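You operate a simulated robot arm through the tools that you are given. There is no shell and no other tool. Be economical: measure what you need, move in short steps, check, and stop when the job is done.

Carry out the task below with a simulated robot arm. There is one attempt and no reset: what you move stays moved.

Task
Put things in order on the long white table top. At the end: the yellow twine ball stands on top of the clear dessert glass; the grey brush head stands where the yellow twine ball stood; the red soap bar stands where the brown wax tin stood; the brown wax tin stands on top of the green dessert glass; the black weight stands where the grey brush head stood; whatever was shut is shut again. Leave all else as you found it, and nothing knocked over.
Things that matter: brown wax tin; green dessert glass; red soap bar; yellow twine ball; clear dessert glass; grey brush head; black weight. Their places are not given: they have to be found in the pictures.

The check looks at the end state, three seconds after you hand in, the way a careful person would. Anything else that was tipped, shoved, dropped, spilled or broken makes it a failure.

Robot
A 6-joint arm with a two-finger parallel gripper, fixed in place. Base frame: the origin is at the foot of the arm, x ahead of it, y to its left, z up; the work surface is at about z = 0.78. Lengths are in m, angles in rad, forces in N, time in s.
With the tool pointing down near the work surface it reaches from about 0.26 to 0.68 m from the base axis. Its first joint turns from -1.152 to 1.152 rad. Payload 2.9 kg.
The tool frame sits at the grasp point between the pads (the TCP): z along the fingers, y along the line on which they close. The tips reach 0.03 m beyond it. The gripper opens to 0.11 m. The fingers are 0.02 m wide and 0.01 m thick; the gripper's body (0.048 by 0.112 m) begins 0.055 m behind the TCP.
Orientation is told as [roll, pitch, yaw] about the base's x, y, z axes, in that order, counted from this pose: with the fingers straight down and closing along the base's y, the tool's x points along the base's -x, its y along +y and its z along -z.

Tools
- The arm moves only by the tool arm_command. Its argument "plan" is a list of rows, each a list of 3 entries, a list of its own where there are three numbers: the shift along the tool's x, y, z in m, then the turn, a rotation vector about the tool's x, y, z in rad, then the closure, from 0 (fully open) to 1 (shut). In form: [[[dx, dy, dz], [rx, ry, rz], hand], ...]. A call has 1 to 8 rows; each row shifts and turns the commanded pose from where the row before left it, along the tool's axes as they then stand. Rows are played at 5 a second. More than 0.05 m and 0.15 rad between two rows, or a gripper value outside its range, and nothing of the call is played. Where a pose cannot be reached the arm comes as near as it can. A force on the tool above 40 N (or 10 N above the force at the start of the call, whichever is more), or a blocked arm, ends the call early, and 0.2 s more pass. Each finger travels about 0.108 m/s and halts on what it meets, pressing with about 30 N; the grip force reading is that of the motor and also rises with nothing between the fingers. The clock runs only during rows and for 0.2 s after the last one: add rows that do not move to give the fingers time. It gives the time, the measured TCP pose, the force on the tool (base axes), the opening and the grip force at its end, in the units of the frame above (readings bear some noise).
- Cameras (640 x 400 px; columns grow to the right, rows downward): "scene" is fixed at [0.0564, 0.4302, 1.388]; the picture's right is [-0.88, -0.47, 0.00], its down [-0.30, 0.57, -0.77] and it looks along [0.36, -0.68, -0.64] (base axes); focal length 323 px, centre (320, 200). "wrist" rides on the gripper at [-0.036, 0, -0.057] in the tool frame; the picture's right is [0.00, -1.00, 0.00], its down [0.97, 0.00, -0.24] and it looks along [0.24, 0.00, 0.97] (tool axes); focal length 218 px, centre (320, 200).
- capture(camera): a new picture of that camera. The clock stands still meanwhile.
- probe_pixels(camera, pixels): for up to 12 pixels [column, row] of the newest picture of that camera ("zoom" is the newest enlarged one), the place [x, y, z] in the base frame of the surface seen there, good to about 0.002 m, but the place of the scene camera against the robot may be out by one fixed shift of up to 0.018 m in any direction. The clock stands still meanwhile.
- inspect(camera, box): a new picture of the part [left, top, right, bottom] of that camera's present view, enlarged. The clock stands still meanwhile.
- close_job(): hands the job in; it is judged then, once.

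Work in short steps. Measure before you move; look again where a grasp or a placing could have gone wrong, and mend it. You have 80 turns and 34 pictures in all, those below and enlarged ones among them. Open the gripper and draw the arm clear of the work before you hand the job in, unless the task says otherwise; then end with one line.

The tools are called by a JSON object that holds its "fn" and its "kwargs". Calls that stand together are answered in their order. arm_command: Moves the arm, as the interface text tells. Its arguments: {"type":"object","properties":{"plan":{"type":"array","items":{"type":"array"}}},"required":["plan"]} The other tools are called the same way: capture (camera) takes a picture; probe_pixels (camera, pixels) gives the place of the surface under pixels of a picture; inspect (camera, box) takes an enlarged picture of a part of a camera's view; close_job () hands the job in.

At the start:

```text
time_s: 0.0
ee_pos: [0.4333, -0.1335, 1.0385]
tcp_rot: [0.0, 0.0, 0.0]
ft_force: [-0.6, 0.5, 0.2]
finger_gap: 0.1102
grasp_force: 0.0
```

scene: 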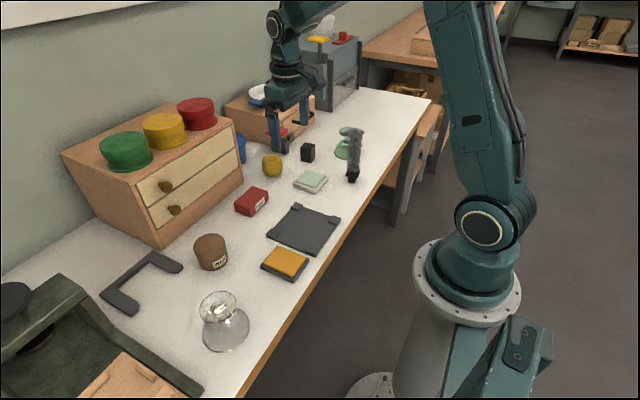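
wrist: 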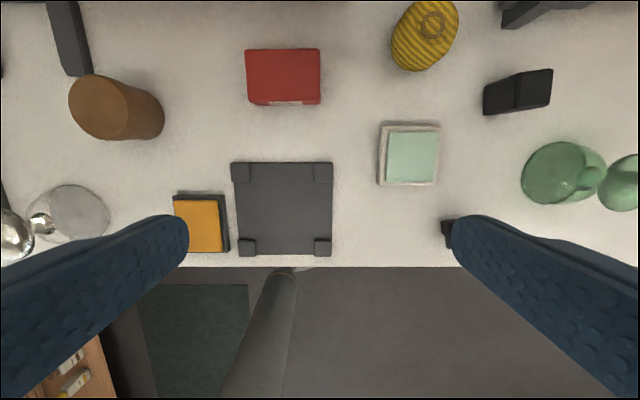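

I'll take enlarged views of the table in the scene camera to identify the objects.

{"fn": "inspect", "kwargs": {"camera": "scene", "box": [220, 80, 400, 200]}}

{"fn": "inspect", "kwargs": {"camera": "scene", "box": [80, 200, 350, 370]}}

```text
3.33 times, centred on (310, 140) of scene
```

zoom: 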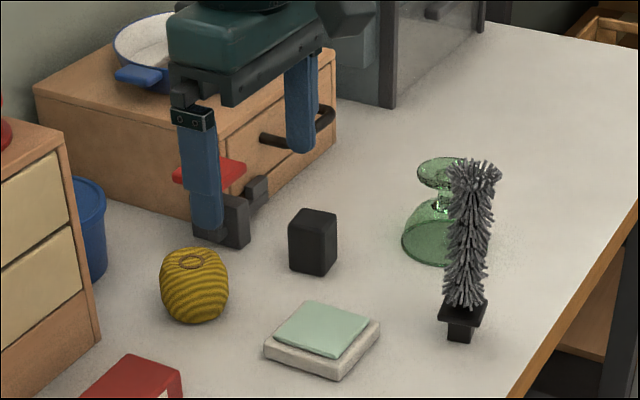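

```text
2.35 times, centred on (215, 285) of scene
```

zoom: 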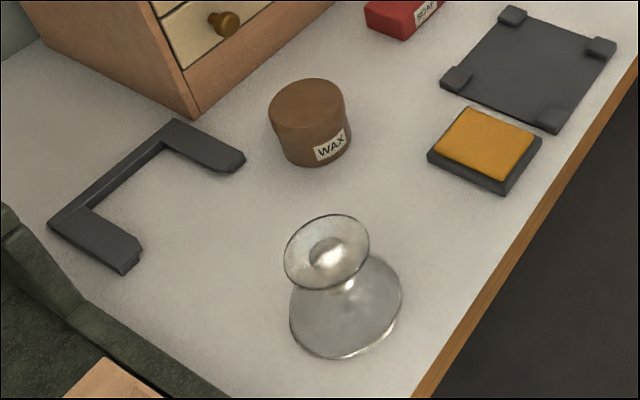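

The wrist view shows everything except the brush, which is behind the finger. I'll probe points on the wrist and scene pictures to get object places and the scene camera shift.

{"fn": "probe_pixels", "kwargs": {"camera": "wrist", "pixels": [[433, 25], [425, 45], [98, 107], [140, 115], [284, 70], [284, 103], [535, 88], [500, 97], [590, 180], [620, 185], [15, 235], [447, 232]]}}

{"fn": "probe_pixels", "kwargs": {"camera": "scene", "pixels": [[272, 155], [209, 240], [251, 193], [308, 145], [344, 130], [218, 303], [355, 130], [352, 172], [353, 179], [320, 179], [288, 258], [305, 230]]}}

{"fn": "probe_pixels", "kwargs": {"camera": "wrist", "pixels": [[414, 155], [198, 222], [284, 210], [247, 50], [319, 50], [247, 101], [319, 104], [70, 88], [100, 76], [127, 110], [110, 137], [350, 130]]}}

```text
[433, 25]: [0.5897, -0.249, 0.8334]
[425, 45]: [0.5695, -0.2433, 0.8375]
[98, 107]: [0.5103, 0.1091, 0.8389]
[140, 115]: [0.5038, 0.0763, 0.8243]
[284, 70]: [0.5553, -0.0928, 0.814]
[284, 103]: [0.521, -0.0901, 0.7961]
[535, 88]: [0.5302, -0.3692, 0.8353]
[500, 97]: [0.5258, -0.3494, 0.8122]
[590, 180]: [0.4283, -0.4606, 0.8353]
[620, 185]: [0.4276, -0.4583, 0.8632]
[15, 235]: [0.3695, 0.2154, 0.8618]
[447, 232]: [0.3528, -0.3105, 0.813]
```

```text
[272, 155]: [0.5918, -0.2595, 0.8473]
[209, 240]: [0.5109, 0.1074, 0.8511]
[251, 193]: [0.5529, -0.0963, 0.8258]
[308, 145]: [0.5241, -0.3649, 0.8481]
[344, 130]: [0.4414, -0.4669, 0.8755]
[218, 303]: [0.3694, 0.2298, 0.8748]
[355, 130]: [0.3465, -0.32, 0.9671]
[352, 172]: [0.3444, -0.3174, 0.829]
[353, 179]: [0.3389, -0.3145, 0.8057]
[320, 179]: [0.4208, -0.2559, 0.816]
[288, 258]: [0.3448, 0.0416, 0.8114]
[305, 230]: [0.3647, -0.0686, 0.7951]
```

```text
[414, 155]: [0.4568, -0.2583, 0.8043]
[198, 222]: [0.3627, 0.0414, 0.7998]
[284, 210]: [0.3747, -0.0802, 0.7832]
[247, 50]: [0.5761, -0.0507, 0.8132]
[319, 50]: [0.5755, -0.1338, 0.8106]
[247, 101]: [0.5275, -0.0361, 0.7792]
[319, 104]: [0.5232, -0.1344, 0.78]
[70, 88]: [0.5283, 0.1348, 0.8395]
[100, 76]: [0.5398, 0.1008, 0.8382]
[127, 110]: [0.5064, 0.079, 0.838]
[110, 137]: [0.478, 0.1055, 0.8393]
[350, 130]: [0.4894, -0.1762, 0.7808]
```

Scene z reads about 0.012 high against the wrist; the objects and glasses are located. Next I'll probe the drawer cabinet edges, back items and the brush outline for clearance.

{"fn": "probe_pixels", "kwargs": {"camera": "scene", "pixels": [[158, 246], [150, 195], [237, 130], [241, 180], [241, 150], [284, 152], [268, 143], [62, 158], [197, 112], [163, 130], [125, 150], [300, 125]]}}

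{"fn": "inspect", "kwargs": {"camera": "scene", "box": [315, 115, 390, 195]}}

```text
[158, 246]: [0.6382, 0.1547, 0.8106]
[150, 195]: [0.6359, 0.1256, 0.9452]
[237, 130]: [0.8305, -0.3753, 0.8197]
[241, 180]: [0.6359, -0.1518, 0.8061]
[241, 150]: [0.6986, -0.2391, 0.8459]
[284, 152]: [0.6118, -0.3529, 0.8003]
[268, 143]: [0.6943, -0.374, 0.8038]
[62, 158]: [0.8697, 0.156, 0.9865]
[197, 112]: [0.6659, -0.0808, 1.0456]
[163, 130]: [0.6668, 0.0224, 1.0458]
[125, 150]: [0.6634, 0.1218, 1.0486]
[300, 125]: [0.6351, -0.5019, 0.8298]
```

```text
5.00 times, centred on (352, 155) of scene
```

zoom: 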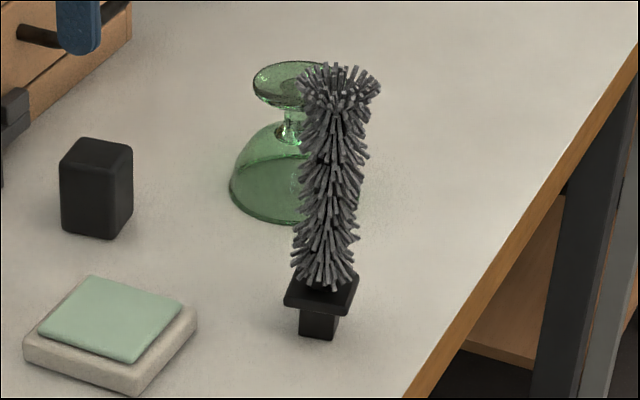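

The cabinet front is at x≈0.636, y from -0.15 to 0.155, and the ball lies just past its corner. I move above the ball (tool shift -0.13, -0.113) and look down.

{"fn": "arm_command", "kwargs": {"plan": [[[-0.035, -0.035, 0], [0, 0, 0], 0], [[-0.035, -0.035, 0], [0, 0, 0], 0], [[-0.035, -0.035, 0], [0, 0, 0], 0], [[-0.02, -0.008, 0], [0, 0, 0], 0], [[0, 0, 0], [0, 0, 0], 0]]}}

{"fn": "capture", "kwargs": {"camera": "wrist"}}

```text
time_s: 1.2
ee_pos: [0.5604, -0.2452, 1.0381]
tcp_rot: [0.0, 0.0, 0.0]
ft_force: [-0.3, -0.1, 1.1]
finger_gap: 0.11
grasp_force: 0.0
```

```text
28 pictures are left
```

wrist: 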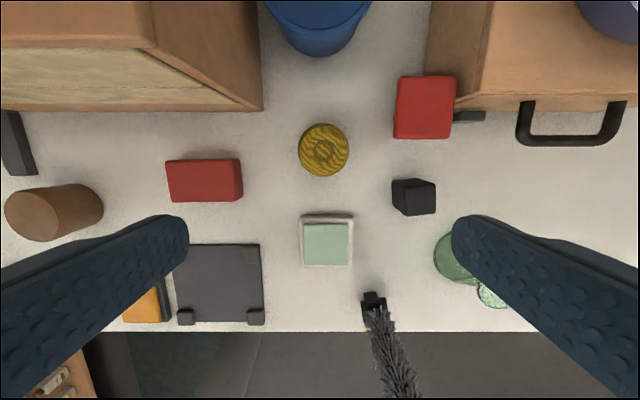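

The ball is at (324,150), the weight at (413,197), the brush base at (374,300), and a red-topped block at (425,105). I probe their edges.

{"fn": "probe_pixels", "kwargs": {"camera": "wrist", "pixels": [[324, 150], [301, 150], [347, 150], [324, 127], [324, 173], [394, 182], [420, 182], [394, 212], [436, 185], [374, 310], [365, 320], [384, 305]]}}

{"fn": "probe_pixels", "kwargs": {"camera": "wrist", "pixels": [[425, 105], [396, 137], [452, 137], [470, 116], [168, 162], [238, 162], [168, 198], [238, 198], [391, 181], [415, 214], [261, 107], [325, 50]]}}

{"fn": "inspect", "kwargs": {"camera": "wrist", "box": [270, 100, 470, 220]}}

```text
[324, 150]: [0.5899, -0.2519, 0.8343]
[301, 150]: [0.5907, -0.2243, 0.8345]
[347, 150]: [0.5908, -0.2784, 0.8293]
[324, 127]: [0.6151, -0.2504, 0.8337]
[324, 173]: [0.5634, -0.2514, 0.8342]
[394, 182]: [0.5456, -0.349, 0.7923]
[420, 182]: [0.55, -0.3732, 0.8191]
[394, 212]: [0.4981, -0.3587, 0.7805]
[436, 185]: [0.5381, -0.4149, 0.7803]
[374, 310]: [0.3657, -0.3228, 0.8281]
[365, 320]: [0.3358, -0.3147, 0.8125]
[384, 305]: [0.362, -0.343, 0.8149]
```

```text
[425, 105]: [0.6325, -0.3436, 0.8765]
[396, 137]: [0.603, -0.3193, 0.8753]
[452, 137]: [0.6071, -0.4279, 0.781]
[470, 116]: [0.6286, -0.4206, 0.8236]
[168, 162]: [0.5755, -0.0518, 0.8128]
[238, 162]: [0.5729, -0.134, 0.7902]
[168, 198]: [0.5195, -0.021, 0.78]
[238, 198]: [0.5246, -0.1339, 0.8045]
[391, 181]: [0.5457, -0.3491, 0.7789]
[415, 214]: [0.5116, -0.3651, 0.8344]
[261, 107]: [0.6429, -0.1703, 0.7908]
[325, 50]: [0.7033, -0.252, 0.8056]
```

```text
3.20 times, centred on (370, 160) of wrist
```

zoom: 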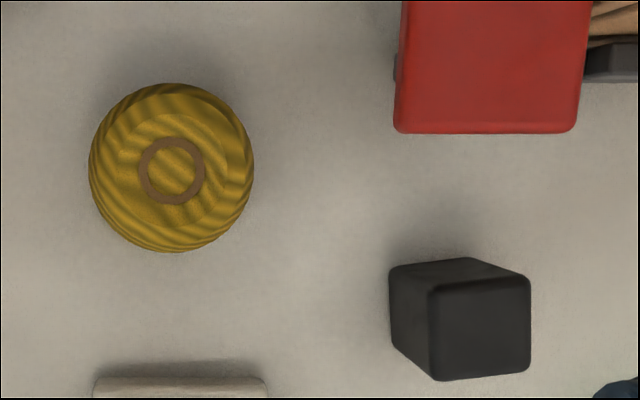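

The ball centre is (0.589,-0.2515), about 0.054 wide, top 0.834; the red block (z 0.876) starts at y=-0.319. I will close along x to stay clear, so I centre over the ball and turn -90° about tool z.

{"fn": "arm_command", "kwargs": {"plan": [[[-0.03, -0.0055, 0], [0, 0, 0], 0.2], [[0, 0, 0], [0, 0, -0.1428], 0.2], [[0, 0, 0], [0, 0, -0.1428], 0.2], [[0, 0, 0], [0, 0, -0.1428], 0.2], [[0, 0, 0], [0, 0, -0.1428], 0.2], [[0, 0, 0], [0, 0, -0.1428], 0.2], [[0, 0, 0], [0, 0, -0.1428], 0.2], [[0, 0, 0], [0, 0, -0.1428], 0.2]]}}

{"fn": "arm_command", "kwargs": {"plan": [[[0, 0, 0], [0, 0, -0.1428], 0.2], [[0, 0, 0], [0, 0, -0.1428], 0.2], [[0, 0, 0], [0, 0, -0.1428], 0.2], [[0, 0, 0], [0, 0, -0.1428], 0.2], [[0, 0, 0], [0, 0, 0], 0.2], [[0, 0, 0], [0, 0, 0], 0.2]]}}

```text
time_s: 3.0
ee_pos: [0.5893, -0.2523, 1.0392]
tcp_rot: [-0.001, 0.0, 1.002]
ft_force: [-0.7, -0.6, 0.1]
finger_gap: 0.0881
grasp_force: 0.0
```

```text
time_s: 4.4
ee_pos: [0.5887, -0.252, 1.039]
tcp_rot: [-0.001, 0.0, 1.571]
ft_force: [0.9, -0.5, -0.8]
finger_gap: 0.088
grasp_force: 0.0
```

Turned and centred over the ball. I descend to TCP z≈0.820 (tips 1 cm above the table) and close.

{"fn": "arm_command", "kwargs": {"plan": [[[0, 0, 0.044], [0, 0, 0], 0.2], [[0, 0, 0.044], [0, 0, 0], 0.2], [[0, 0, 0.044], [0, 0, 0], 0.2], [[0, 0, 0.044], [0, 0, 0], 0.2], [[0, 0, 0.043], [0, 0, 0], 0.2], [[0, 0, 0], [0, 0, 0], 0.2], [[0, 0, 0], [0, 0, 0], 0.2]]}}

{"fn": "arm_command", "kwargs": {"plan": [[[0, 0, 0], [0, 0, 0], 0.4], [[0, 0, 0], [0, 0, 0], 0.6], [[0, 0, 0], [0, 0, 0], 0.7], [[0, 0, 0], [0, 0, 0], 0.7]]}}

```text
time_s: 6.0
ee_pos: [0.5898, -0.2513, 0.819]
tcp_rot: [0.0, 0.001, 1.571]
ft_force: [-0.1, -0.2, -0.3]
finger_gap: 0.0879
grasp_force: 0.0
```

```text
time_s: 7.0
ee_pos: [0.5888, -0.2519, 0.8196]
tcp_rot: [-0.001, 0.0, 1.57]
ft_force: [-0.5, -0.4, 0.3]
finger_gap: 0.0627
grasp_force: 30.0
```

Gripped at 0.0627 m. Lift by 0.21 and pull in toward the base away from the cabinet.

{"fn": "arm_command", "kwargs": {"plan": [[[0, 0, -0.042], [0, 0, 0], 0.7], [[0, 0, -0.042], [0, 0, 0], 0.7], [[0, 0, -0.042], [0, 0, 0], 0.7], [[0, 0, -0.042], [0, 0, 0], 0.7], [[0, 0, -0.042], [0, 0, 0], 0.7], [[0, 0.045, 0], [0, 0, 0], 0.7], [[0, 0.045, 0], [0, 0, 0], 0.7], [[-0.03, 0.035, 0], [0, 0, 0], 0.7]]}}

{"fn": "arm_command", "kwargs": {"plan": [[[-0.048, 0.005, 0], [0, 0, 0], 0.7], [[-0.048, 0.005, 0], [0, 0, 0], 0.7], [[-0.048, 0.005, 0], [0, 0, 0], 0.7], [[-0.048, 0.005, 0], [0, 0, 0], 0.7], [[-0.048, 0.005, 0], [0, 0, 0], 0.7], [[-0.048, 0.005, 0], [0, 0, 0], 0.7], [[-0.048, 0.005, 0], [0, 0, 0], 0.7], [[0, 0, 0], [0, 0, 0], 0.7]]}}

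{"fn": "capture", "kwargs": {"camera": "wrist"}}

```text
time_s: 8.8
ee_pos: [0.4619, -0.2209, 1.0295]
tcp_rot: [0.0, 0.0, 1.571]
ft_force: [0.0, 0.0, -0.6]
finger_gap: 0.0631
grasp_force: 29.9
```

```text
time_s: 10.6
ee_pos: [0.4305, 0.1123, 1.0272]
tcp_rot: [-0.001, -0.001, 1.57]
ft_force: [-0.1, 0.3, -1.0]
finger_gap: 0.0626
grasp_force: 30.4
```

```text
26 pictures are left
```

wrist: 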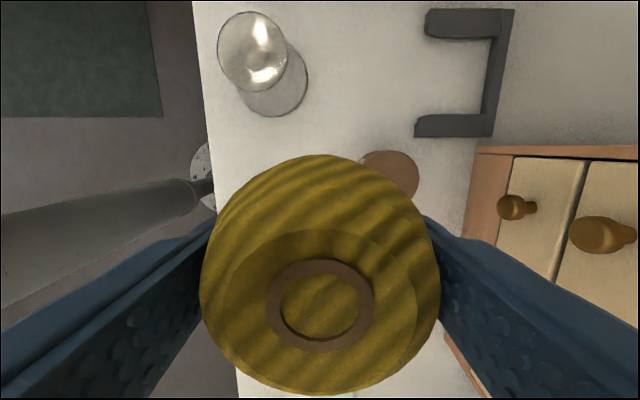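

The glass foot shows at (252,51), spanning columns 218–287 and rows 12–91. I probe its rim and centre.

{"fn": "probe_pixels", "kwargs": {"camera": "wrist", "pixels": [[252, 51], [220, 50], [285, 52], [248, 14], [258, 88], [240, 35], [265, 70], [230, 70], [272, 28], [300, 60], [290, 112], [350, 90]]}}

```text
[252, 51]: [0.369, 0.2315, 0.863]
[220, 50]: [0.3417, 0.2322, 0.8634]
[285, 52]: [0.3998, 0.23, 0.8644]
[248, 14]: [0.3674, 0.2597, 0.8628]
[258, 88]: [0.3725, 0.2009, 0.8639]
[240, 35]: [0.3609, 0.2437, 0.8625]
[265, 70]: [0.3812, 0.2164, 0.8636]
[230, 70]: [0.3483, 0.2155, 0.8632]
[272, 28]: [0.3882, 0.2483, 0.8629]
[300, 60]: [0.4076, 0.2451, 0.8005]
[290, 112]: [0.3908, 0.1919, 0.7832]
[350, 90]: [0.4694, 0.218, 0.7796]
```

Foot centre (0.3705, 0.231), top 0.8635, 0.06 wide. I move the ball above it.

{"fn": "arm_command", "kwargs": {"plan": [[[-0.0395, 0.0195, 0], [0, 0, 0], 0.7], [[-0.0395, 0.0195, 0], [0, 0, 0], 0.7], [[-0.0395, 0.0195, 0], [0, 0, 0], 0.7], [[0, 0, 0.04], [0, 0, 0], 0.7], [[0, 0, 0.04], [0, 0, 0], 0.7], [[0, 0, 0], [0, 0, 0], 0.7], [[0, 0, 0], [0, 0, 0], 0.7]]}}

```text
time_s: 12.2
ee_pos: [0.3704, 0.2344, 0.9501]
tcp_rot: [0.0, -0.001, 1.571]
ft_force: [0.7, 0.8, -0.9]
finger_gap: 0.0626
grasp_force: 29.8
```

Slightly far in y; I correct by 2.5 mm and lower to just above the foot.

{"fn": "arm_command", "kwargs": {"plan": [[[0.002, 0, 0.02], [0, 0, 0], 0.7], [[0, 0, 0.02], [0, 0, 0], 0.7], [[0, 0, 0.003], [0, 0, 0], 0.7], [[0, 0, 0], [0, 0, 0], 0.7], [[0, 0, 0], [0, 0, 0], 0.7]]}}

{"fn": "inspect", "kwargs": {"camera": "scene", "box": [160, 240, 300, 365]}}

```text
time_s: 13.4
ee_pos: [0.3696, 0.2313, 0.9079]
tcp_rot: [0.001, 0.0, 1.571]
ft_force: [0.5, -0.3, -0.7]
finger_gap: 0.063
grasp_force: 30.4
```

```text
3.20 times, centred on (230, 302) of scene
```

zoom: 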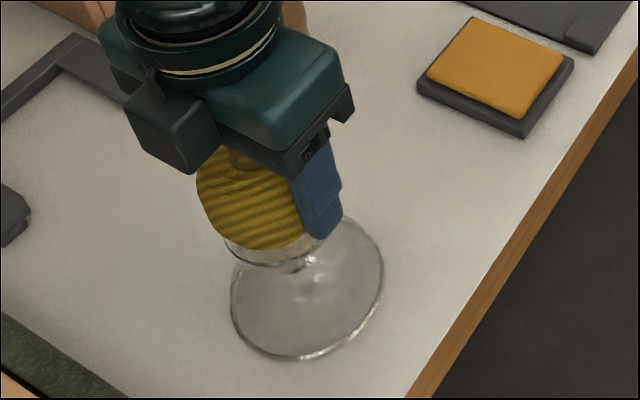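

The ball hangs just above the foot, centred. I lower in 1 mm steps until the force shows contact.

{"fn": "arm_command", "kwargs": {"plan": [[[0, 0, 0.001], [0, 0, 0], 0.7], [[0, 0, 0.001], [0, 0, 0], 0.7], [[0, 0, 0.001], [0, 0, 0], 0.7], [[0, 0, 0.001], [0, 0, 0], 0.7], [[0, 0, 0], [0, 0, 0], 0.7], [[0, 0, 0], [0, 0, 0], 0.7]]}}

```text
time_s: 14.8
ee_pos: [0.3704, 0.2318, 0.902]
tcp_rot: [0.0, -0.001, 1.569]
ft_force: [-0.1, -0.3, -0.4]
finger_gap: 0.0628
grasp_force: 29.6
```

No contact force yet; another 1 mm steps.

{"fn": "arm_command", "kwargs": {"plan": [[[0, 0, 0.0008], [0, 0, 0], 0.7], [[0, 0, 0.0], [0, 0, 0], 0.7], [[0, 0, 0], [0, 0, 0], 0.7]]}}

{"fn": "arm_command", "kwargs": {"plan": [[[0, 0, 0.0008], [0, 0, 0], 0.7], [[0, 0, 0.0], [0, 0, 0], 0.7], [[0, 0, 0], [0, 0, 0], 0.7]]}}

```text
time_s: 15.6
ee_pos: [0.3696, 0.2302, 0.9028]
tcp_rot: [-0.001, 0.001, 1.572]
ft_force: [-3.4, -0.9, 11.4]
finger_gap: 0.0626
grasp_force: 29.7
```

```text
time_s: 16.4
ee_pos: [0.3711, 0.2309, 0.9027]
tcp_rot: [-0.004, -0.002, 1.571]
ft_force: [-3.6, -2.0, 27.7]
finger_gap: 0.0626
grasp_force: 30.0
```

Contact at 27 N; I back off 1 mm to relieve the push, then open slowly.

{"fn": "arm_command", "kwargs": {"plan": [[[0, 0, -0.0011], [0, 0, 0], 0.7], [[0, 0, 0], [0, 0, 0], 0.7], [[0, 0, 0], [0, 0, 0], 0.42], [[0, 0, 0], [0, 0, 0], 0.38], [[0, 0, 0], [0, 0, 0], 0.3], [[0, 0, 0], [0, 0, 0], 0.2], [[0, 0, 0], [0, 0, 0], 0.2]]}}

{"fn": "arm_command", "kwargs": {"plan": [[[0, 0, -0.02], [0, 0, 0], 0.2], [[0, 0, -0.03], [0, 0, 0], 0.2], [[0, 0, -0.04], [0, 0, 0], 0.2], [[0, 0, -0.045], [0, 0, 0], 0.2], [[0.04, 0, 0], [0, 0, 0], 0.2], [[0.045, 0, 0], [0, 0, 0], 0.2], [[0.045, 0, 0], [0, 0, 0], 0.2], [[0, 0, 0], [0, 0, 0], 0.2]]}}

{"fn": "inspect", "kwargs": {"camera": "scene", "box": [160, 240, 300, 365]}}

```text
time_s: 18.0
ee_pos: [0.368, 0.231, 0.9019]
tcp_rot: [0.0, 0.002, 1.57]
ft_force: [-0.3, 0.0, -0.1]
finger_gap: 0.0879
grasp_force: 0.0
```

```text
time_s: 19.8
ee_pos: [0.3706, 0.099, 1.0366]
tcp_rot: [0.0, 0.002, 1.57]
ft_force: [-0.3, -0.4, 1.0]
finger_gap: 0.0879
grasp_force: 0.1
```

```text
3.20 times, centred on (230, 302) of scene
```

zoom: 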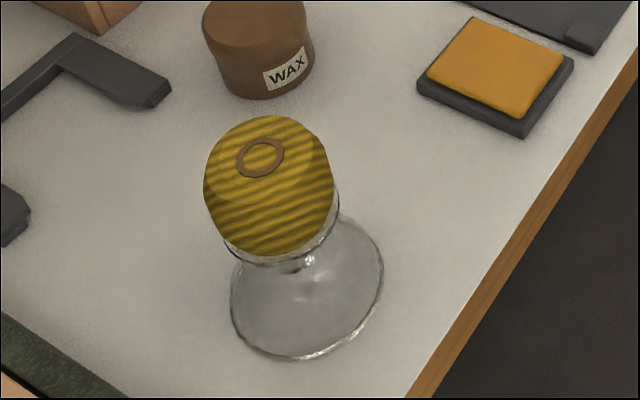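

The ball stands well on the glass. I move toward the brush (stopping at y≈-0.19) and look ahead with the wrist camera.

{"fn": "arm_command", "kwargs": {"plan": [[[0.048, 0, 0], [0, 0, 0], 0.2], [[0.048, 0, 0], [0, 0, 0], 0.2], [[0.048, 0, 0], [0, 0, 0], 0.2], [[0.048, 0.01, 0], [0, 0, 0], 0.2], [[0.048, 0.01, 0], [0, 0, 0], 0.2], [[0.048, 0, 0], [0, 0, 0], 0.2], [[0, 0, 0], [0, 0, 0], 0.2], [[0, 0, 0], [0, 0, 0], 0.2]]}}

{"fn": "capture", "kwargs": {"camera": "wrist"}}

```text
time_s: 21.6
ee_pos: [0.3484, -0.1865, 1.0354]
tcp_rot: [0.001, 0.0, 1.572]
ft_force: [-0.2, 0.4, 0.7]
finger_gap: 0.0876
grasp_force: 0.0
```

```text
23 pictures are left
```

wrist: 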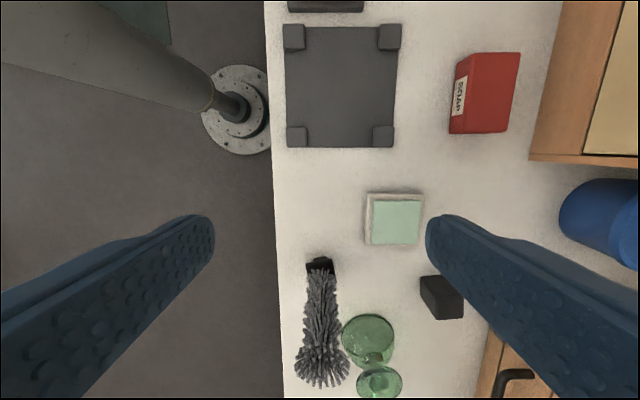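

The brush runs from base (320,265) to top (322,370). I probe the bristles, base and the green glass foot at (379,382).

{"fn": "probe_pixels", "kwargs": {"camera": "wrist", "pixels": [[322, 370], [302, 360], [345, 362], [322, 350], [322, 380], [320, 300], [309, 262], [332, 262], [320, 262], [379, 382], [362, 382], [398, 382]]}}

{"fn": "inspect", "kwargs": {"camera": "wrist", "box": [270, 240, 430, 400]}}

```text
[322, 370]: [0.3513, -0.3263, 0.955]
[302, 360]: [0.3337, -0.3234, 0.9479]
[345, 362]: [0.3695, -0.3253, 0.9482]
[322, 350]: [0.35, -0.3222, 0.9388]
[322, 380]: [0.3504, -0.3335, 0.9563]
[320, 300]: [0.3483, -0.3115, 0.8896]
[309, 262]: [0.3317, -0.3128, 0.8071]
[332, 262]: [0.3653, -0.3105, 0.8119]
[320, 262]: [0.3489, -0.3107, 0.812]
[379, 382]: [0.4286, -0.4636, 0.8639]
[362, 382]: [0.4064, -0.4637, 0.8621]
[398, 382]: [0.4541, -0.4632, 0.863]
```

```text
2.50 times, centred on (350, 320) of wrist
```

zoom: 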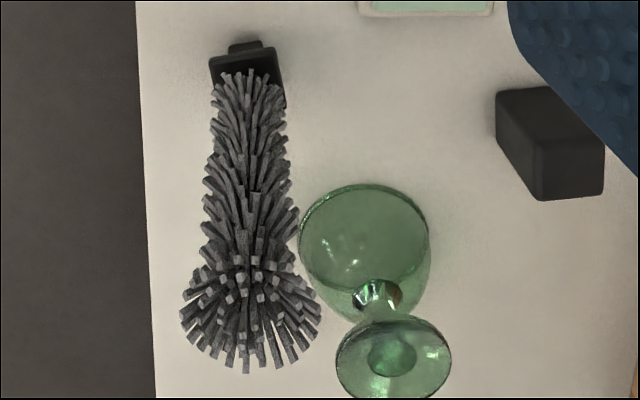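

The brush axis is at about (0.349,-0.329), top 0.957. I move over it and lower to TCP z≈0.92 (tips 0.89), then close.

{"fn": "arm_command", "kwargs": {"plan": [[[0.0475, 0, 0], [0, 0, 0], 0.2], [[0.0475, 0, 0], [0, 0, 0], 0.2], [[0.047, 0, 0], [0, 0, 0], 0.2], [[0, 0, 0.04], [0, 0, 0], 0.2], [[0, 0, 0.04], [0, 0, 0], 0.2], [[0, 0, 0.035], [0, 0, 0], 0.2], [[0, 0, 0], [0, 0, 0], 0.2], [[0, 0, 0], [0, 0, 0], 0.2]]}}

{"fn": "inspect", "kwargs": {"camera": "scene", "box": [300, 80, 420, 200]}}

```text
time_s: 23.4
ee_pos: [0.3485, -0.3292, 0.9211]
tcp_rot: [0.0, 0.0, 1.57]
ft_force: [0.4, 0.7, -0.1]
finger_gap: 0.0881
grasp_force: 0.1
```

```text
3.33 times, centred on (360, 140) of scene
```

zoom: 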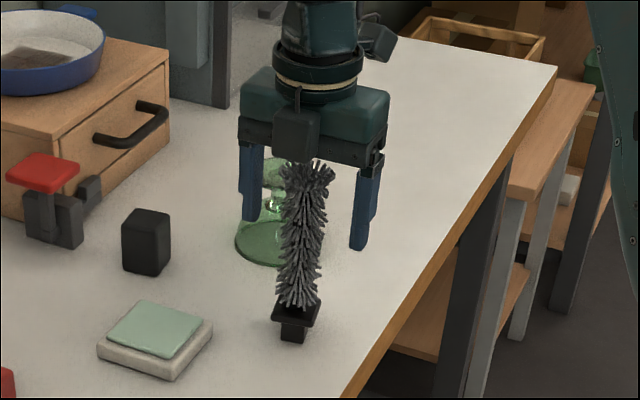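

The brush is between the fingers. Close slowly.

{"fn": "arm_command", "kwargs": {"plan": [[[0, 0, 0], [0, 0, 0], 0.35], [[0, 0, 0], [0, 0, 0], 0.5], [[0, 0, 0], [0, 0, 0], 0.65], [[0, 0, 0], [0, 0, 0], 0.8], [[0, 0, 0], [0, 0, 0], 0.8], [[0, 0, 0], [0, 0, 0], 0.8], [[0, 0, 0], [0, 0, 0], 0.8]]}}

```text
time_s: 25.0
ee_pos: [0.3483, -0.3296, 0.9207]
tcp_rot: [0.001, -0.002, 1.57]
ft_force: [0.1, 0.3, 0.3]
finger_gap: 0.0346
grasp_force: 29.8
```

Held at 0.0346. Lift 0.12 and check it hangs straight.

{"fn": "arm_command", "kwargs": {"plan": [[[0, 0, -0.01], [0, 0, 0], 0.8], [[0, 0, -0.02], [0, 0, 0], 0.8], [[0, 0, -0.03], [0, 0, 0], 0.8], [[0, 0, -0.03], [0, 0, 0], 0.8], [[0, 0, -0.03], [0, 0, 0], 0.8], [[0, 0, 0], [0, 0, 0], 0.8], [[0, 0, 0], [0, 0, 0], 0.8]]}}

{"fn": "inspect", "kwargs": {"camera": "scene", "box": [290, 60, 420, 190]}}

```text
time_s: 26.6
ee_pos: [0.3504, -0.3287, 1.0451]
tcp_rot: [0.001, -0.001, 1.57]
ft_force: [0.0, 0.5, -1.3]
finger_gap: 0.0348
grasp_force: 29.6
```

```text
3.08 times, centred on (355, 125) of scene
```

zoom: 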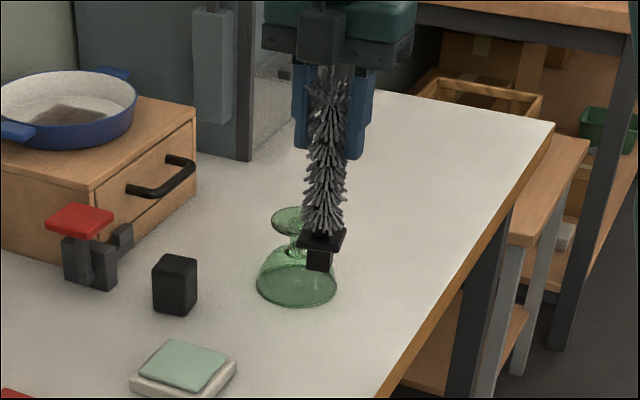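

It hangs straight. Carry to above the ball's old place (0.589,-0.2515).

{"fn": "arm_command", "kwargs": {"plan": [[[-0.013, -0.04, 0], [0, 0, 0], 0.8], [[-0.013, -0.04, 0], [0, 0, 0], 0.8], [[-0.013, -0.04, 0], [0, 0, 0], 0.8], [[-0.013, -0.04, 0], [0, 0, 0], 0.8], [[-0.013, -0.04, 0], [0, 0, 0], 0.8], [[-0.013, -0.0395, 0], [0, 0, 0], 0.8], [[0, 0, 0], [0, 0, 0], 0.8], [[0, 0, 0], [0, 0, 0], 0.8]]}}

{"fn": "arm_command", "kwargs": {"plan": [[[0, 0, 0.04], [0, 0, 0], 0.8], [[0, 0, 0.04], [0, 0, 0], 0.8], [[0, 0, 0.03], [0, 0, 0], 0.8], [[0, 0, 0], [0, 0, 0], 0.8], [[0, 0, 0], [0, 0, 0], 0.8]]}}

```text
time_s: 28.4
ee_pos: [0.5902, -0.2518, 1.0434]
tcp_rot: [0.001, 0.0, 1.57]
ft_force: [0.7, -0.4, -0.3]
finger_gap: 0.0345
grasp_force: 30.3
```

```text
time_s: 29.6
ee_pos: [0.5885, -0.2532, 0.9327]
tcp_rot: [0.001, 0.0, 1.571]
ft_force: [0.2, 1.1, -1.2]
finger_gap: 0.0345
grasp_force: 30.0
```

Position is right; I lower in small steps until contact (expected near TCP z 0.921).

{"fn": "arm_command", "kwargs": {"plan": [[[0, 0, 0.004], [0, 0, 0], 0.8], [[0, 0, 0.003], [0, 0, 0], 0.8], [[0, 0, 0.002], [0, 0, 0], 0.8], [[0, 0, 0], [0, 0, 0], 0.8], [[0, 0, 0], [0, 0, 0], 0.8]]}}

{"fn": "arm_command", "kwargs": {"plan": [[[0, 0, 0.0008], [0, 0, 0], 0.8], [[0, 0, 0], [0, 0, 0], 0.8], [[0, 0, 0], [0, 0, 0], 0.8]]}}

```text
time_s: 30.8
ee_pos: [0.5896, -0.2526, 0.9231]
tcp_rot: [-0.001, 0.001, 1.571]
ft_force: [0.3, 1.2, -0.8]
finger_gap: 0.0342
grasp_force: 29.8
```

```text
time_s: 31.6
ee_pos: [0.5905, -0.2525, 0.9224]
tcp_rot: [-0.001, 0.0, 1.571]
ft_force: [-0.2, 0.7, -1.8]
finger_gap: 0.0342
grasp_force: 30.3
```

Still free; continue down gently.

{"fn": "arm_command", "kwargs": {"plan": [[[0, 0, 0.0008], [0, 0, 0], 0.8], [[0, 0, 0], [0, 0, 0], 0.8], [[0, 0, 0], [0, 0, 0], 0.8]]}}

{"fn": "arm_command", "kwargs": {"plan": [[[0, 0, 0.0007], [0, 0, 0], 0.8], [[0, 0, 0], [0, 0, 0], 0.8], [[0, 0, 0], [0, 0, 0], 0.8]]}}

```text
time_s: 32.4
ee_pos: [0.5899, -0.2523, 0.9221]
tcp_rot: [0.0, 0.001, 1.57]
ft_force: [-0.5, -0.3, -0.4]
finger_gap: 0.0346
grasp_force: 30.3
```

```text
time_s: 33.2
ee_pos: [0.5899, -0.2518, 0.9206]
tcp_rot: [-0.001, -0.002, 1.572]
ft_force: [-0.7, -0.3, -1.4]
finger_gap: 0.0343
grasp_force: 30.4
```

{"fn": "arm_command", "kwargs": {"plan": [[[0, 0, 0.0007], [0, 0, 0], 0.8], [[0, 0, 0], [0, 0, 0], 0.8], [[0, 0, 0], [0, 0, 0], 0.8]]}}

{"fn": "arm_command", "kwargs": {"plan": [[[0, 0, 0.0005], [0, 0, 0], 0.8], [[0, 0, 0], [0, 0, 0], 0.8], [[0, 0, 0], [0, 0, 0], 0.8]]}}

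```text
time_s: 34.0
ee_pos: [0.5902, -0.2527, 0.9215]
tcp_rot: [0.0, 0.0, 1.569]
ft_force: [-0.7, -0.3, 0.5]
finger_gap: 0.0347
grasp_force: 30.4
```

```text
time_s: 34.8
ee_pos: [0.5902, -0.252, 0.9204]
tcp_rot: [-0.002, 0.0, 1.571]
ft_force: [-1.7, 0.7, 7.8]
finger_gap: 0.0343
grasp_force: 30.1
```

Contact now at about 8 N, so the brush base rests on the table. I open slowly and rise straight up.

{"fn": "arm_command", "kwargs": {"plan": [[[0, 0, 0], [0, 0, 0], 0.67], [[0, 0, 0], [0, 0, 0], 0.64], [[0, 0, 0], [0, 0, 0], 0.55], [[0, 0, 0], [0, 0, 0], 0.4], [[0, 0, 0], [0, 0, 0], 0.2], [[0, 0, 0], [0, 0, 0], 0.2], [[0, 0, 0], [0, 0, 0], 0.2]]}}

{"fn": "arm_command", "kwargs": {"plan": [[[0, 0, -0.03], [0, 0, 0], 0.2], [[0, 0, -0.04], [0, 0, 0], 0.2], [[0, 0, -0.045], [0, 0, 0], 0.2], [[0, 0.045, 0], [0, 0, 0], 0.2], [[0, 0.045, 0], [0, 0, 0], 0.2], [[0.02, 0.04, 0], [0, 0, 0], 0.2], [[0, 0, 0], [0, 0, 0], 0.2]]}}

{"fn": "capture", "kwargs": {"camera": "scene"}}

{"fn": "capture", "kwargs": {"camera": "wrist"}}

```text
time_s: 36.4
ee_pos: [0.59, -0.2513, 0.9204]
tcp_rot: [0.001, 0.0, 1.57]
ft_force: [0.4, -0.5, 0.0]
finger_gap: 0.0878
grasp_force: 0.1
```

```text
time_s: 38.0
ee_pos: [0.4602, -0.2711, 1.0351]
tcp_rot: [-0.001, 0.0, 1.572]
ft_force: [-0.3, -1.1, 0.2]
finger_gap: 0.0879
grasp_force: 0.0
```

```text
19 pictures are left
```

scene: 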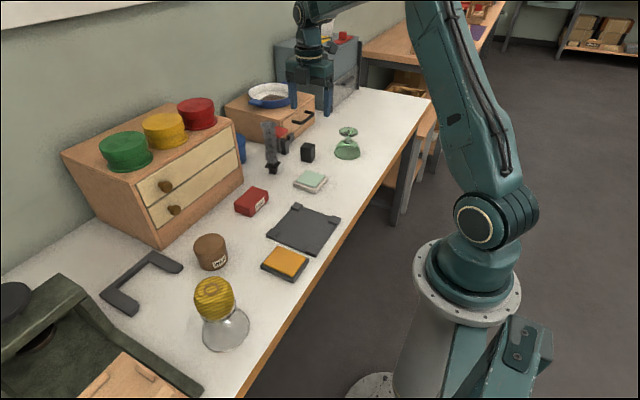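

```text
18 pictures are left
```

wrist: 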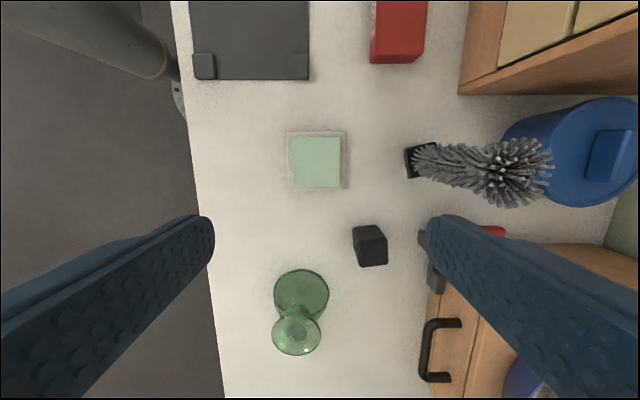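

The brush stands upright in the ball's place. Now I probe the weight's top face around (373,252) and the green glass foot at (297,335).

{"fn": "probe_pixels", "kwargs": {"camera": "wrist", "pixels": [[373, 252], [360, 244], [384, 242], [362, 263], [385, 262], [355, 230], [297, 335], [276, 335], [318, 333], [297, 318], [297, 352], [373, 229]]}}

{"fn": "inspect", "kwargs": {"camera": "wrist", "box": [260, 200, 420, 360]}}

```text
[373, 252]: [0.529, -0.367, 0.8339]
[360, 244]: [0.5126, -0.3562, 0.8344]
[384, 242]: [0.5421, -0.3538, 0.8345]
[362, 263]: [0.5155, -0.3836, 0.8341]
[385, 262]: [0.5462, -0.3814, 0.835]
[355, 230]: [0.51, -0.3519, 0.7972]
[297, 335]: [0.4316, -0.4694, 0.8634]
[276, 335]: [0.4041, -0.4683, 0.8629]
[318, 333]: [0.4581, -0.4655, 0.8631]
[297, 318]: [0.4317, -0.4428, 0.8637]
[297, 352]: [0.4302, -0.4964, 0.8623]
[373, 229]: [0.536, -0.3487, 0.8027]
```

```text
2.50 times, centred on (340, 280) of wrist
```

zoom: 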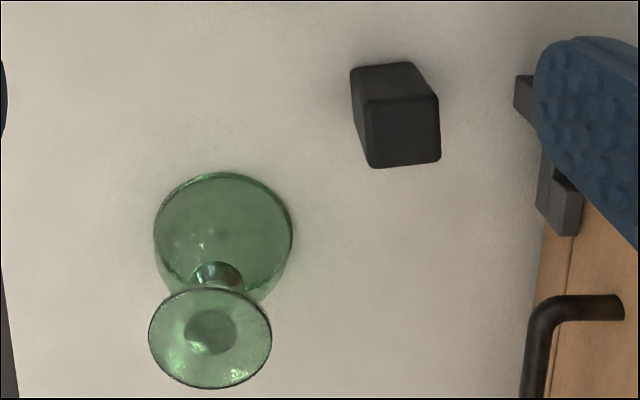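

The weight centre is (0.529,-0.3675), 0.036 wide, turned about 5°. I check the red-topped device's nearest points before going down.

{"fn": "probe_pixels", "kwargs": {"camera": "wrist", "pixels": [[420, 236], [422, 243], [431, 265], [432, 285], [497, 231], [430, 320], [425, 345]]}}

{"fn": "probe_pixels", "kwargs": {"camera": "scene", "pixels": [[280, 148], [287, 152], [290, 140], [281, 133], [288, 127], [272, 165], [271, 130], [308, 152], [346, 132]]}}

```text
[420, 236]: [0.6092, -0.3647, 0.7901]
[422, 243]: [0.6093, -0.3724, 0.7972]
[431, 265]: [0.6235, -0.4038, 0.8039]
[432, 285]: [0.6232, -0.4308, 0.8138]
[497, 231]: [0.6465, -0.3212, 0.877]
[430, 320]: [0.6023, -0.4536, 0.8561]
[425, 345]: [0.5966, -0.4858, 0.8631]
```

```text
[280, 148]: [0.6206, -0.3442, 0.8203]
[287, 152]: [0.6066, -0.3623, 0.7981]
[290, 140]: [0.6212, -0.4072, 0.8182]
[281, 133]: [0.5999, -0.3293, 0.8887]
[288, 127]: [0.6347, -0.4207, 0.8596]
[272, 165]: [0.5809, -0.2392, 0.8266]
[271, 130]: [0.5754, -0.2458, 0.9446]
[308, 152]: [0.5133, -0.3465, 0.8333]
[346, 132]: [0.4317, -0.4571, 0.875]
```

Everything there is at x≥0.597, and the hand reaches to x≈0.585. I move above the weight, turn 0.08 rad to match, and lower partly.

{"fn": "arm_command", "kwargs": {"plan": [[[0.032, -0.0233, 0], [0, 0, 0], 0.3], [[0.032, -0.0233, 0], [0, 0, 0], 0.3], [[0.032, -0.0231, 0], [0, 0, 0], 0.35], [[0, 0, 0], [0, 0, -0.08], 0.4], [[0, 0, 0.045], [0, 0, 0], 0.4], [[0, 0, 0.045], [0, 0, 0], 0.4], [[0, 0, 0], [0, 0, 0], 0.4], [[0, 0, 0], [0, 0, 0], 0.4]]}}

{"fn": "capture", "kwargs": {"camera": "wrist"}}

```text
time_s: 39.8
ee_pos: [0.5297, -0.3682, 0.9462]
tcp_rot: [0.001, 0.0, 1.652]
ft_force: [0.0, 0.8, -0.4]
finger_gap: 0.0661
grasp_force: 0.1
```

```text
16 pictures are left
```

wrist: 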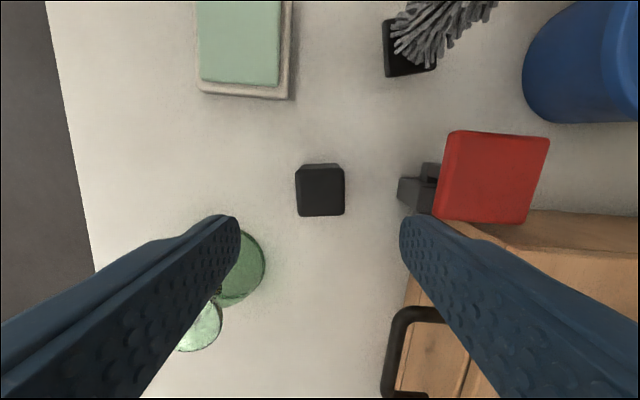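

The weight is centred and square between the fingers. Descend to TCP z≈0.815 and close.

{"fn": "arm_command", "kwargs": {"plan": [[[0, 0, 0.045], [0, 0, 0], 0.4], [[0, 0, 0.045], [0, 0, 0], 0.4], [[0, 0, 0.04], [0, 0, 0], 0.4], [[0, 0, 0], [0, 0, 0], 0.4], [[0, 0, 0], [0, 0, 0], 0.55], [[0, 0, 0], [0, 0, 0], 0.7], [[0, 0, 0], [0, 0, 0], 0.8], [[0, 0, 0], [0, 0, 0], 0.8]]}}

{"fn": "arm_command", "kwargs": {"plan": [[[0, 0, -0.02], [0, 0, 0], 0.8], [[0, 0, -0.04], [0, 0, 0], 0.8], [[0, 0, -0.04], [0, 0, 0], 0.8], [[0, 0, -0.04], [0, 0, 0], 0.8], [[0, 0, 0], [0, 0, 0], 0.8]]}}

```text
time_s: 41.6
ee_pos: [0.5289, -0.3665, 0.8139]
tcp_rot: [0.0, 0.001, 1.652]
ft_force: [1.3, -0.6, 0.8]
finger_gap: 0.0398
grasp_force: 29.6
```

```text
time_s: 42.8
ee_pos: [0.5295, -0.367, 0.9552]
tcp_rot: [0.003, -0.001, 1.651]
ft_force: [0.1, -0.2, -6.0]
finger_gap: 0.0399
grasp_force: 30.1
```

Lifted (about 6 N of load). I turn back and carry it to the brush's old place (0.349,-0.329), lowering part of the way.

{"fn": "arm_command", "kwargs": {"plan": [[[0, 0, 0], [0, 0, 0.08], 0.8], [[-0.0095, 0.045, 0], [0, 0, 0], 0.8], [[-0.0095, 0.045, 0], [0, 0, 0], 0.8], [[-0.0095, 0.045, 0], [0, 0, 0], 0.8], [[-0.0095, 0.045, 0], [0, 0, 0], 0.8], [[0, 0, 0], [0, 0, 0], 0.8], [[0, 0, 0], [0, 0, 0], 0.8]]}}

{"fn": "arm_command", "kwargs": {"plan": [[[0, 0, 0.04], [0, 0, 0], 0.8], [[0, 0, 0.04], [0, 0, 0], 0.8], [[0, 0, 0.04], [0, 0, 0], 0.8], [[0, 0, 0.014], [0, 0, 0], 0.8], [[0, 0, 0], [0, 0, 0], 0.8], [[0, 0, 0], [0, 0, 0], 0.8]]}}

```text
time_s: 44.4
ee_pos: [0.3464, -0.3297, 0.9555]
tcp_rot: [0.0, 0.001, 1.572]
ft_force: [0.6, -0.8, -6.0]
finger_gap: 0.04
grasp_force: 30.1
```

```text
time_s: 45.8
ee_pos: [0.3501, -0.327, 0.8211]
tcp_rot: [0.003, 0.001, 1.57]
ft_force: [0.0, 0.5, -5.8]
finger_gap: 0.04
grasp_force: 29.5
```

At 0.821; contact expected near 0.8145. Lower in small steps.

{"fn": "arm_command", "kwargs": {"plan": [[[0, 0, 0.003], [0, 0, 0], 0.8], [[0, 0, 0.001], [0, 0, 0], 0.8], [[0, 0, 0.001], [0, 0, 0], 0.8], [[0, 0, 0], [0, 0, 0], 0.8], [[0, 0, 0], [0, 0, 0], 0.8]]}}

{"fn": "arm_command", "kwargs": {"plan": [[[0, 0, 0.0008], [0, 0, 0], 0.8], [[0, 0, 0], [0, 0, 0], 0.8], [[0, 0, 0], [0, 0, 0], 0.8]]}}

```text
time_s: 47.0
ee_pos: [0.3488, -0.3285, 0.8161]
tcp_rot: [0.001, 0.001, 1.57]
ft_force: [-0.2, -0.3, -6.0]
finger_gap: 0.0399
grasp_force: 30.1
```

```text
time_s: 47.8
ee_pos: [0.3485, -0.3288, 0.8153]
tcp_rot: [0.001, 0.0, 1.572]
ft_force: [0.3, -0.3, -6.2]
finger_gap: 0.0399
grasp_force: 30.0
```

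{"fn": "arm_command", "kwargs": {"plan": [[[0, 0, 0.0008], [0, 0, 0], 0.8], [[0, 0, 0], [0, 0, 0], 0.8], [[0, 0, 0], [0, 0, 0], 0.8]]}}

{"fn": "arm_command", "kwargs": {"plan": [[[0, 0, 0.0005], [0, 0, 0], 0.8], [[0, 0, 0], [0, 0, 0], 0.8], [[0, 0, 0], [0, 0, 0], 0.8]]}}

```text
time_s: 48.6
ee_pos: [0.3494, -0.3289, 0.8149]
tcp_rot: [-0.001, -0.001, 1.572]
ft_force: [-5.4, 0.6, 12.3]
finger_gap: 0.0401
grasp_force: 29.7
```

```text
time_s: 49.4
ee_pos: [0.349, -0.3288, 0.8148]
tcp_rot: [-0.001, 0.0, 1.57]
ft_force: [-11.0, 5.8, 28.6]
finger_gap: 0.0398
grasp_force: 30.2
```

The weight is down; I ease off 0.8 mm, open, rise and look.

{"fn": "arm_command", "kwargs": {"plan": [[[0, 0, -0.0008], [0, 0, 0], 0.8], [[0, 0, 0], [0, 0, 0], 0.8], [[0, 0, 0], [0, 0, 0], 0.6], [[0, 0, 0], [0, 0, 0], 0.5], [[0, 0, 0], [0, 0, 0], 0.4], [[0, 0, 0], [0, 0, 0], 0.4]]}}

{"fn": "arm_command", "kwargs": {"plan": [[[0, 0, -0.03], [0, 0, 0], 0.4], [[0, 0, -0.045], [0, 0, 0], 0.4], [[0, 0, -0.045], [0, 0, 0], 0.3], [[0, 0, -0.045], [0, 0, 0], 0.2], [[0, 0, -0.045], [0, 0, 0], 0.2], [[-0.045, 0, 0], [0, 0, 0], 0.2], [[-0.045, 0, 0], [0, 0, 0], 0.2], [[0, 0, 0], [0, 0, 0], 0.2]]}}

{"fn": "capture", "kwargs": {"camera": "wrist"}}

```text
time_s: 50.8
ee_pos: [0.3495, -0.3282, 0.8148]
tcp_rot: [0.0, -0.001, 1.571]
ft_force: [-0.2, 1.1, 0.2]
finger_gap: 0.0661
grasp_force: 0.1
```

```text
time_s: 52.6
ee_pos: [0.3469, -0.2402, 1.023]
tcp_rot: [0.002, 0.001, 1.57]
ft_force: [0.8, 0.4, 0.9]
finger_gap: 0.0879
grasp_force: 0.1
```

```text
15 pictures are left
```

wrist: 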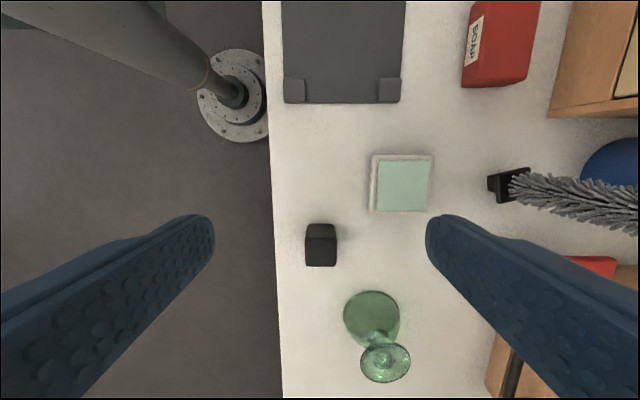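

The weight stands at the brush's old place. Now I go over to the wax tin (about (0.509,0.107)) and look.

{"fn": "arm_command", "kwargs": {"plan": [[[-0.0433, -0.02, 0], [0, 0, 0], 0.2], [[-0.0433, -0.02, 0], [0, 0, 0], 0.2], [[-0.0433, -0.02, 0], [0, 0, 0], 0.2], [[-0.0433, -0.02, 0], [0, 0, 0], 0.2], [[-0.0433, -0.02, 0], [0, 0, 0], 0.2], [[-0.0433, -0.02, 0], [0, 0, 0], 0.2], [[-0.0433, -0.02, 0], [0, 0, 0], 0.1], [[-0.0433, -0.02, 0], [0, 0, 0], 0.1]]}}

{"fn": "arm_command", "kwargs": {"plan": [[[0, 0, 0], [0, 0, 0], 0.1], [[0, 0, 0], [0, 0, 0], 0.1]]}}

{"fn": "capture", "kwargs": {"camera": "wrist"}}

```text
time_s: 54.4
ee_pos: [0.5106, 0.106, 1.0242]
tcp_rot: [-0.001, -0.001, 1.571]
ft_force: [0.0, 0.1, -0.3]
finger_gap: 0.0993
grasp_force: 0.2
```

```text
time_s: 55.0
ee_pos: [0.5108, 0.1055, 1.0248]
tcp_rot: [0.0, 0.0, 1.571]
ft_force: [0.0, 0.6, -0.1]
finger_gap: 0.0991
grasp_force: 0.1
```

```text
14 pictures are left
```

wrist: 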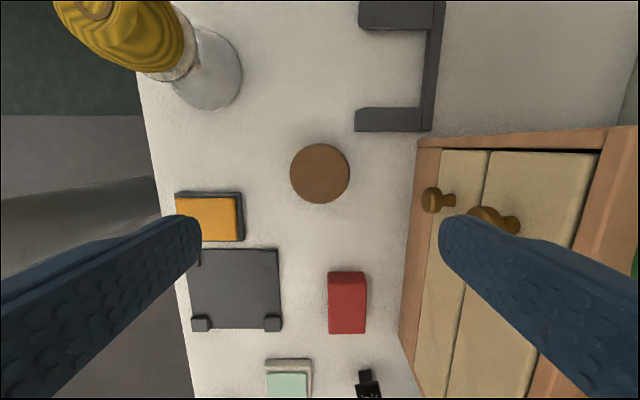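

The tin top is at (320,173), radius ~30 px. I probe its rim, the nearby knobs and the soap.

{"fn": "probe_pixels", "kwargs": {"camera": "wrist", "pixels": [[320, 173], [293, 173], [347, 173], [320, 147], [320, 200], [430, 200], [480, 212], [347, 310], [330, 276], [365, 274], [331, 331], [364, 331]]}}

```text
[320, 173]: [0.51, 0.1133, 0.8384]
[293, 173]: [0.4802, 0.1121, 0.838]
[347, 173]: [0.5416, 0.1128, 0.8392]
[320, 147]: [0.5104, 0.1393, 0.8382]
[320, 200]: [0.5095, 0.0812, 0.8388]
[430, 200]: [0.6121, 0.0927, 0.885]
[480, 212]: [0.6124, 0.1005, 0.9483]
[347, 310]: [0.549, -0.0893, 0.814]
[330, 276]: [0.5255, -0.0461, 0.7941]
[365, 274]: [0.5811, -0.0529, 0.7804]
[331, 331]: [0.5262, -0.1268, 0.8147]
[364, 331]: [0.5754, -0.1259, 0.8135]
```

Tin centre (0.5105,0.111), top 0.8385, 0.064 wide. I descend to TCP z≈0.825 and close.

{"fn": "arm_command", "kwargs": {"plan": [[[-0.004, -0.0015, 0.03], [0, 0, 0], 0.1], [[0, 0, 0.045], [0, 0, 0], 0.1], [[0, 0, 0.045], [0, 0, 0], 0.1], [[0, 0, 0.04], [0, 0, 0], 0.1], [[0, 0, 0.039], [0, 0, 0], 0.1], [[0, 0, 0], [0, 0, 0], 0.1], [[0, 0, 0], [0, 0, 0], 0.1]]}}

{"fn": "arm_command", "kwargs": {"plan": [[[0, 0, 0], [0, 0, 0], 0.25], [[0, 0, 0], [0, 0, 0], 0.4], [[0, 0, 0], [0, 0, 0], 0.6], [[0, 0, 0], [0, 0, 0], 0.6], [[0, 0, 0], [0, 0, 0], 0.6]]}}

{"fn": "inspect", "kwargs": {"camera": "scene", "box": [150, 180, 290, 290]}}

```text
time_s: 56.6
ee_pos: [0.512, 0.1093, 0.8251]
tcp_rot: [0.0, 0.0, 1.571]
ft_force: [1.0, -0.4, 0.0]
finger_gap: 0.0991
grasp_force: 0.0
```

```text
time_s: 57.8
ee_pos: [0.5128, 0.11, 0.8248]
tcp_rot: [0.0, -0.001, 1.57]
ft_force: [-0.2, 0.2, 0.3]
finger_gap: 0.068
grasp_force: 29.4
```

```text
3.64 times, centred on (220, 235) of scene
```

zoom: 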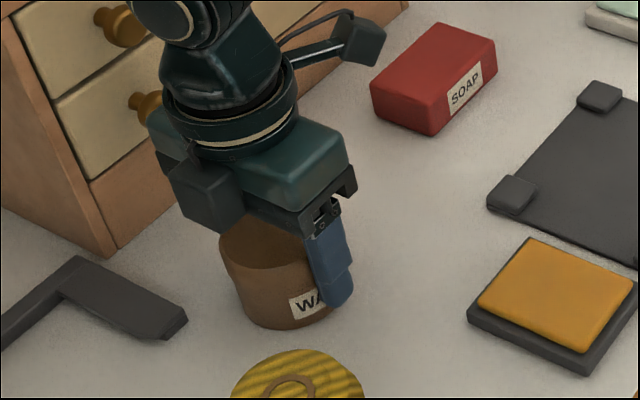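

Gripped at 0.068. Lift 0.176, then travel toward the green glass.

{"fn": "arm_command", "kwargs": {"plan": [[[0, 0, -0.044], [0, 0, 0], 0.6], [[0, 0, -0.044], [0, 0, 0], 0.6], [[0, 0, -0.044], [0, 0, 0], 0.6], [[0, 0, -0.044], [0, 0, 0], 0.6], [[0.0446, 0.0061, 0], [0, 0, 0], 0.6], [[0.0446, 0.0061, 0], [0, 0, 0], 0.6], [[0.0446, 0.0061, 0], [0, 0, 0], 0.6], [[0.0446, 0.0061, 0], [0, 0, 0], 0.6]]}}

{"fn": "arm_command", "kwargs": {"plan": [[[0.0446, 0.0061, 0], [0, 0, 0], 0.6], [[0.0446, 0.0061, 0], [0, 0, 0], 0.6], [[0.0446, 0.0061, 0], [0, 0, 0], 0.6], [[0.0446, 0.0061, 0], [0, 0, 0], 0.6], [[0.0446, 0.0061, 0], [0, 0, 0], 0.6], [[0.0446, 0.0061, 0], [0, 0, 0], 0.6], [[0, 0, 0], [0, 0, 0], 0.6], [[0, 0, 0], [0, 0, 0], 0.6]]}}

{"fn": "capture", "kwargs": {"camera": "wrist"}}

```text
time_s: 59.6
ee_pos: [0.4855, -0.0665, 1.0026]
tcp_rot: [0.001, -0.001, 1.572]
ft_force: [-1.5, -0.6, -0.8]
finger_gap: 0.0683
grasp_force: 29.6
```

```text
time_s: 61.4
ee_pos: [0.4505, -0.3355, 1.003]
tcp_rot: [0.001, -0.001, 1.57]
ft_force: [0.1, 0.7, -1.1]
finger_gap: 0.0679
grasp_force: 29.7
```

```text
12 pictures are left
```

wrist: 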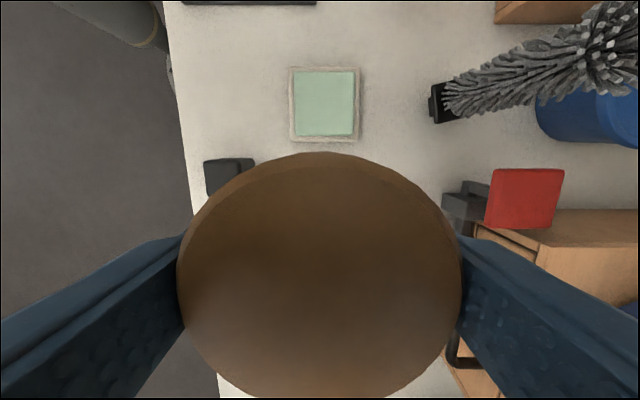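

The tin hides the glass, but its foot is measured at (0.431,-0.469), top 0.8635; contact expected at TCP z≈0.908. I move above and lower to 0.92.

{"fn": "arm_command", "kwargs": {"plan": [[[0.0447, 0.0062, 0], [0, 0, 0], 0.6], [[0.0447, 0.0062, 0], [0, 0, 0], 0.6], [[0.0446, 0.0061, 0], [0, 0, 0], 0.6], [[0, 0, 0.04], [0, 0, 0], 0.6], [[0, 0, 0.035], [0, 0, 0], 0.6], [[0, 0, 0], [0, 0, 0], 0.6], [[0, 0, 0], [0, 0, 0], 0.6]]}}

{"fn": "inspect", "kwargs": {"camera": "scene", "box": [290, 80, 410, 180]}}

```text
time_s: 63.0
ee_pos: [0.4295, -0.4703, 0.925]
tcp_rot: [-0.001, -0.002, 1.569]
ft_force: [0.2, 0.0, -2.4]
finger_gap: 0.068
grasp_force: 30.2
```

```text
4.00 times, centred on (350, 130) of scene
```

zoom: 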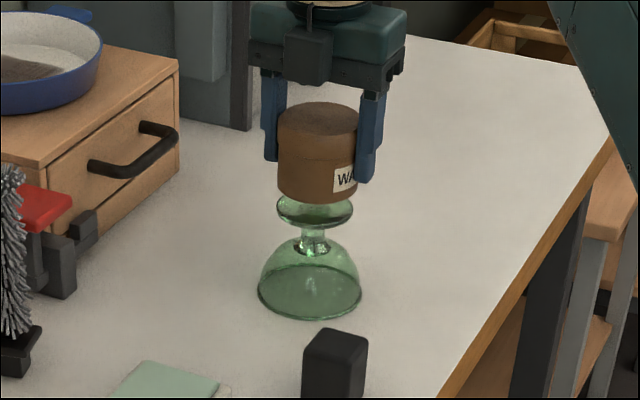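

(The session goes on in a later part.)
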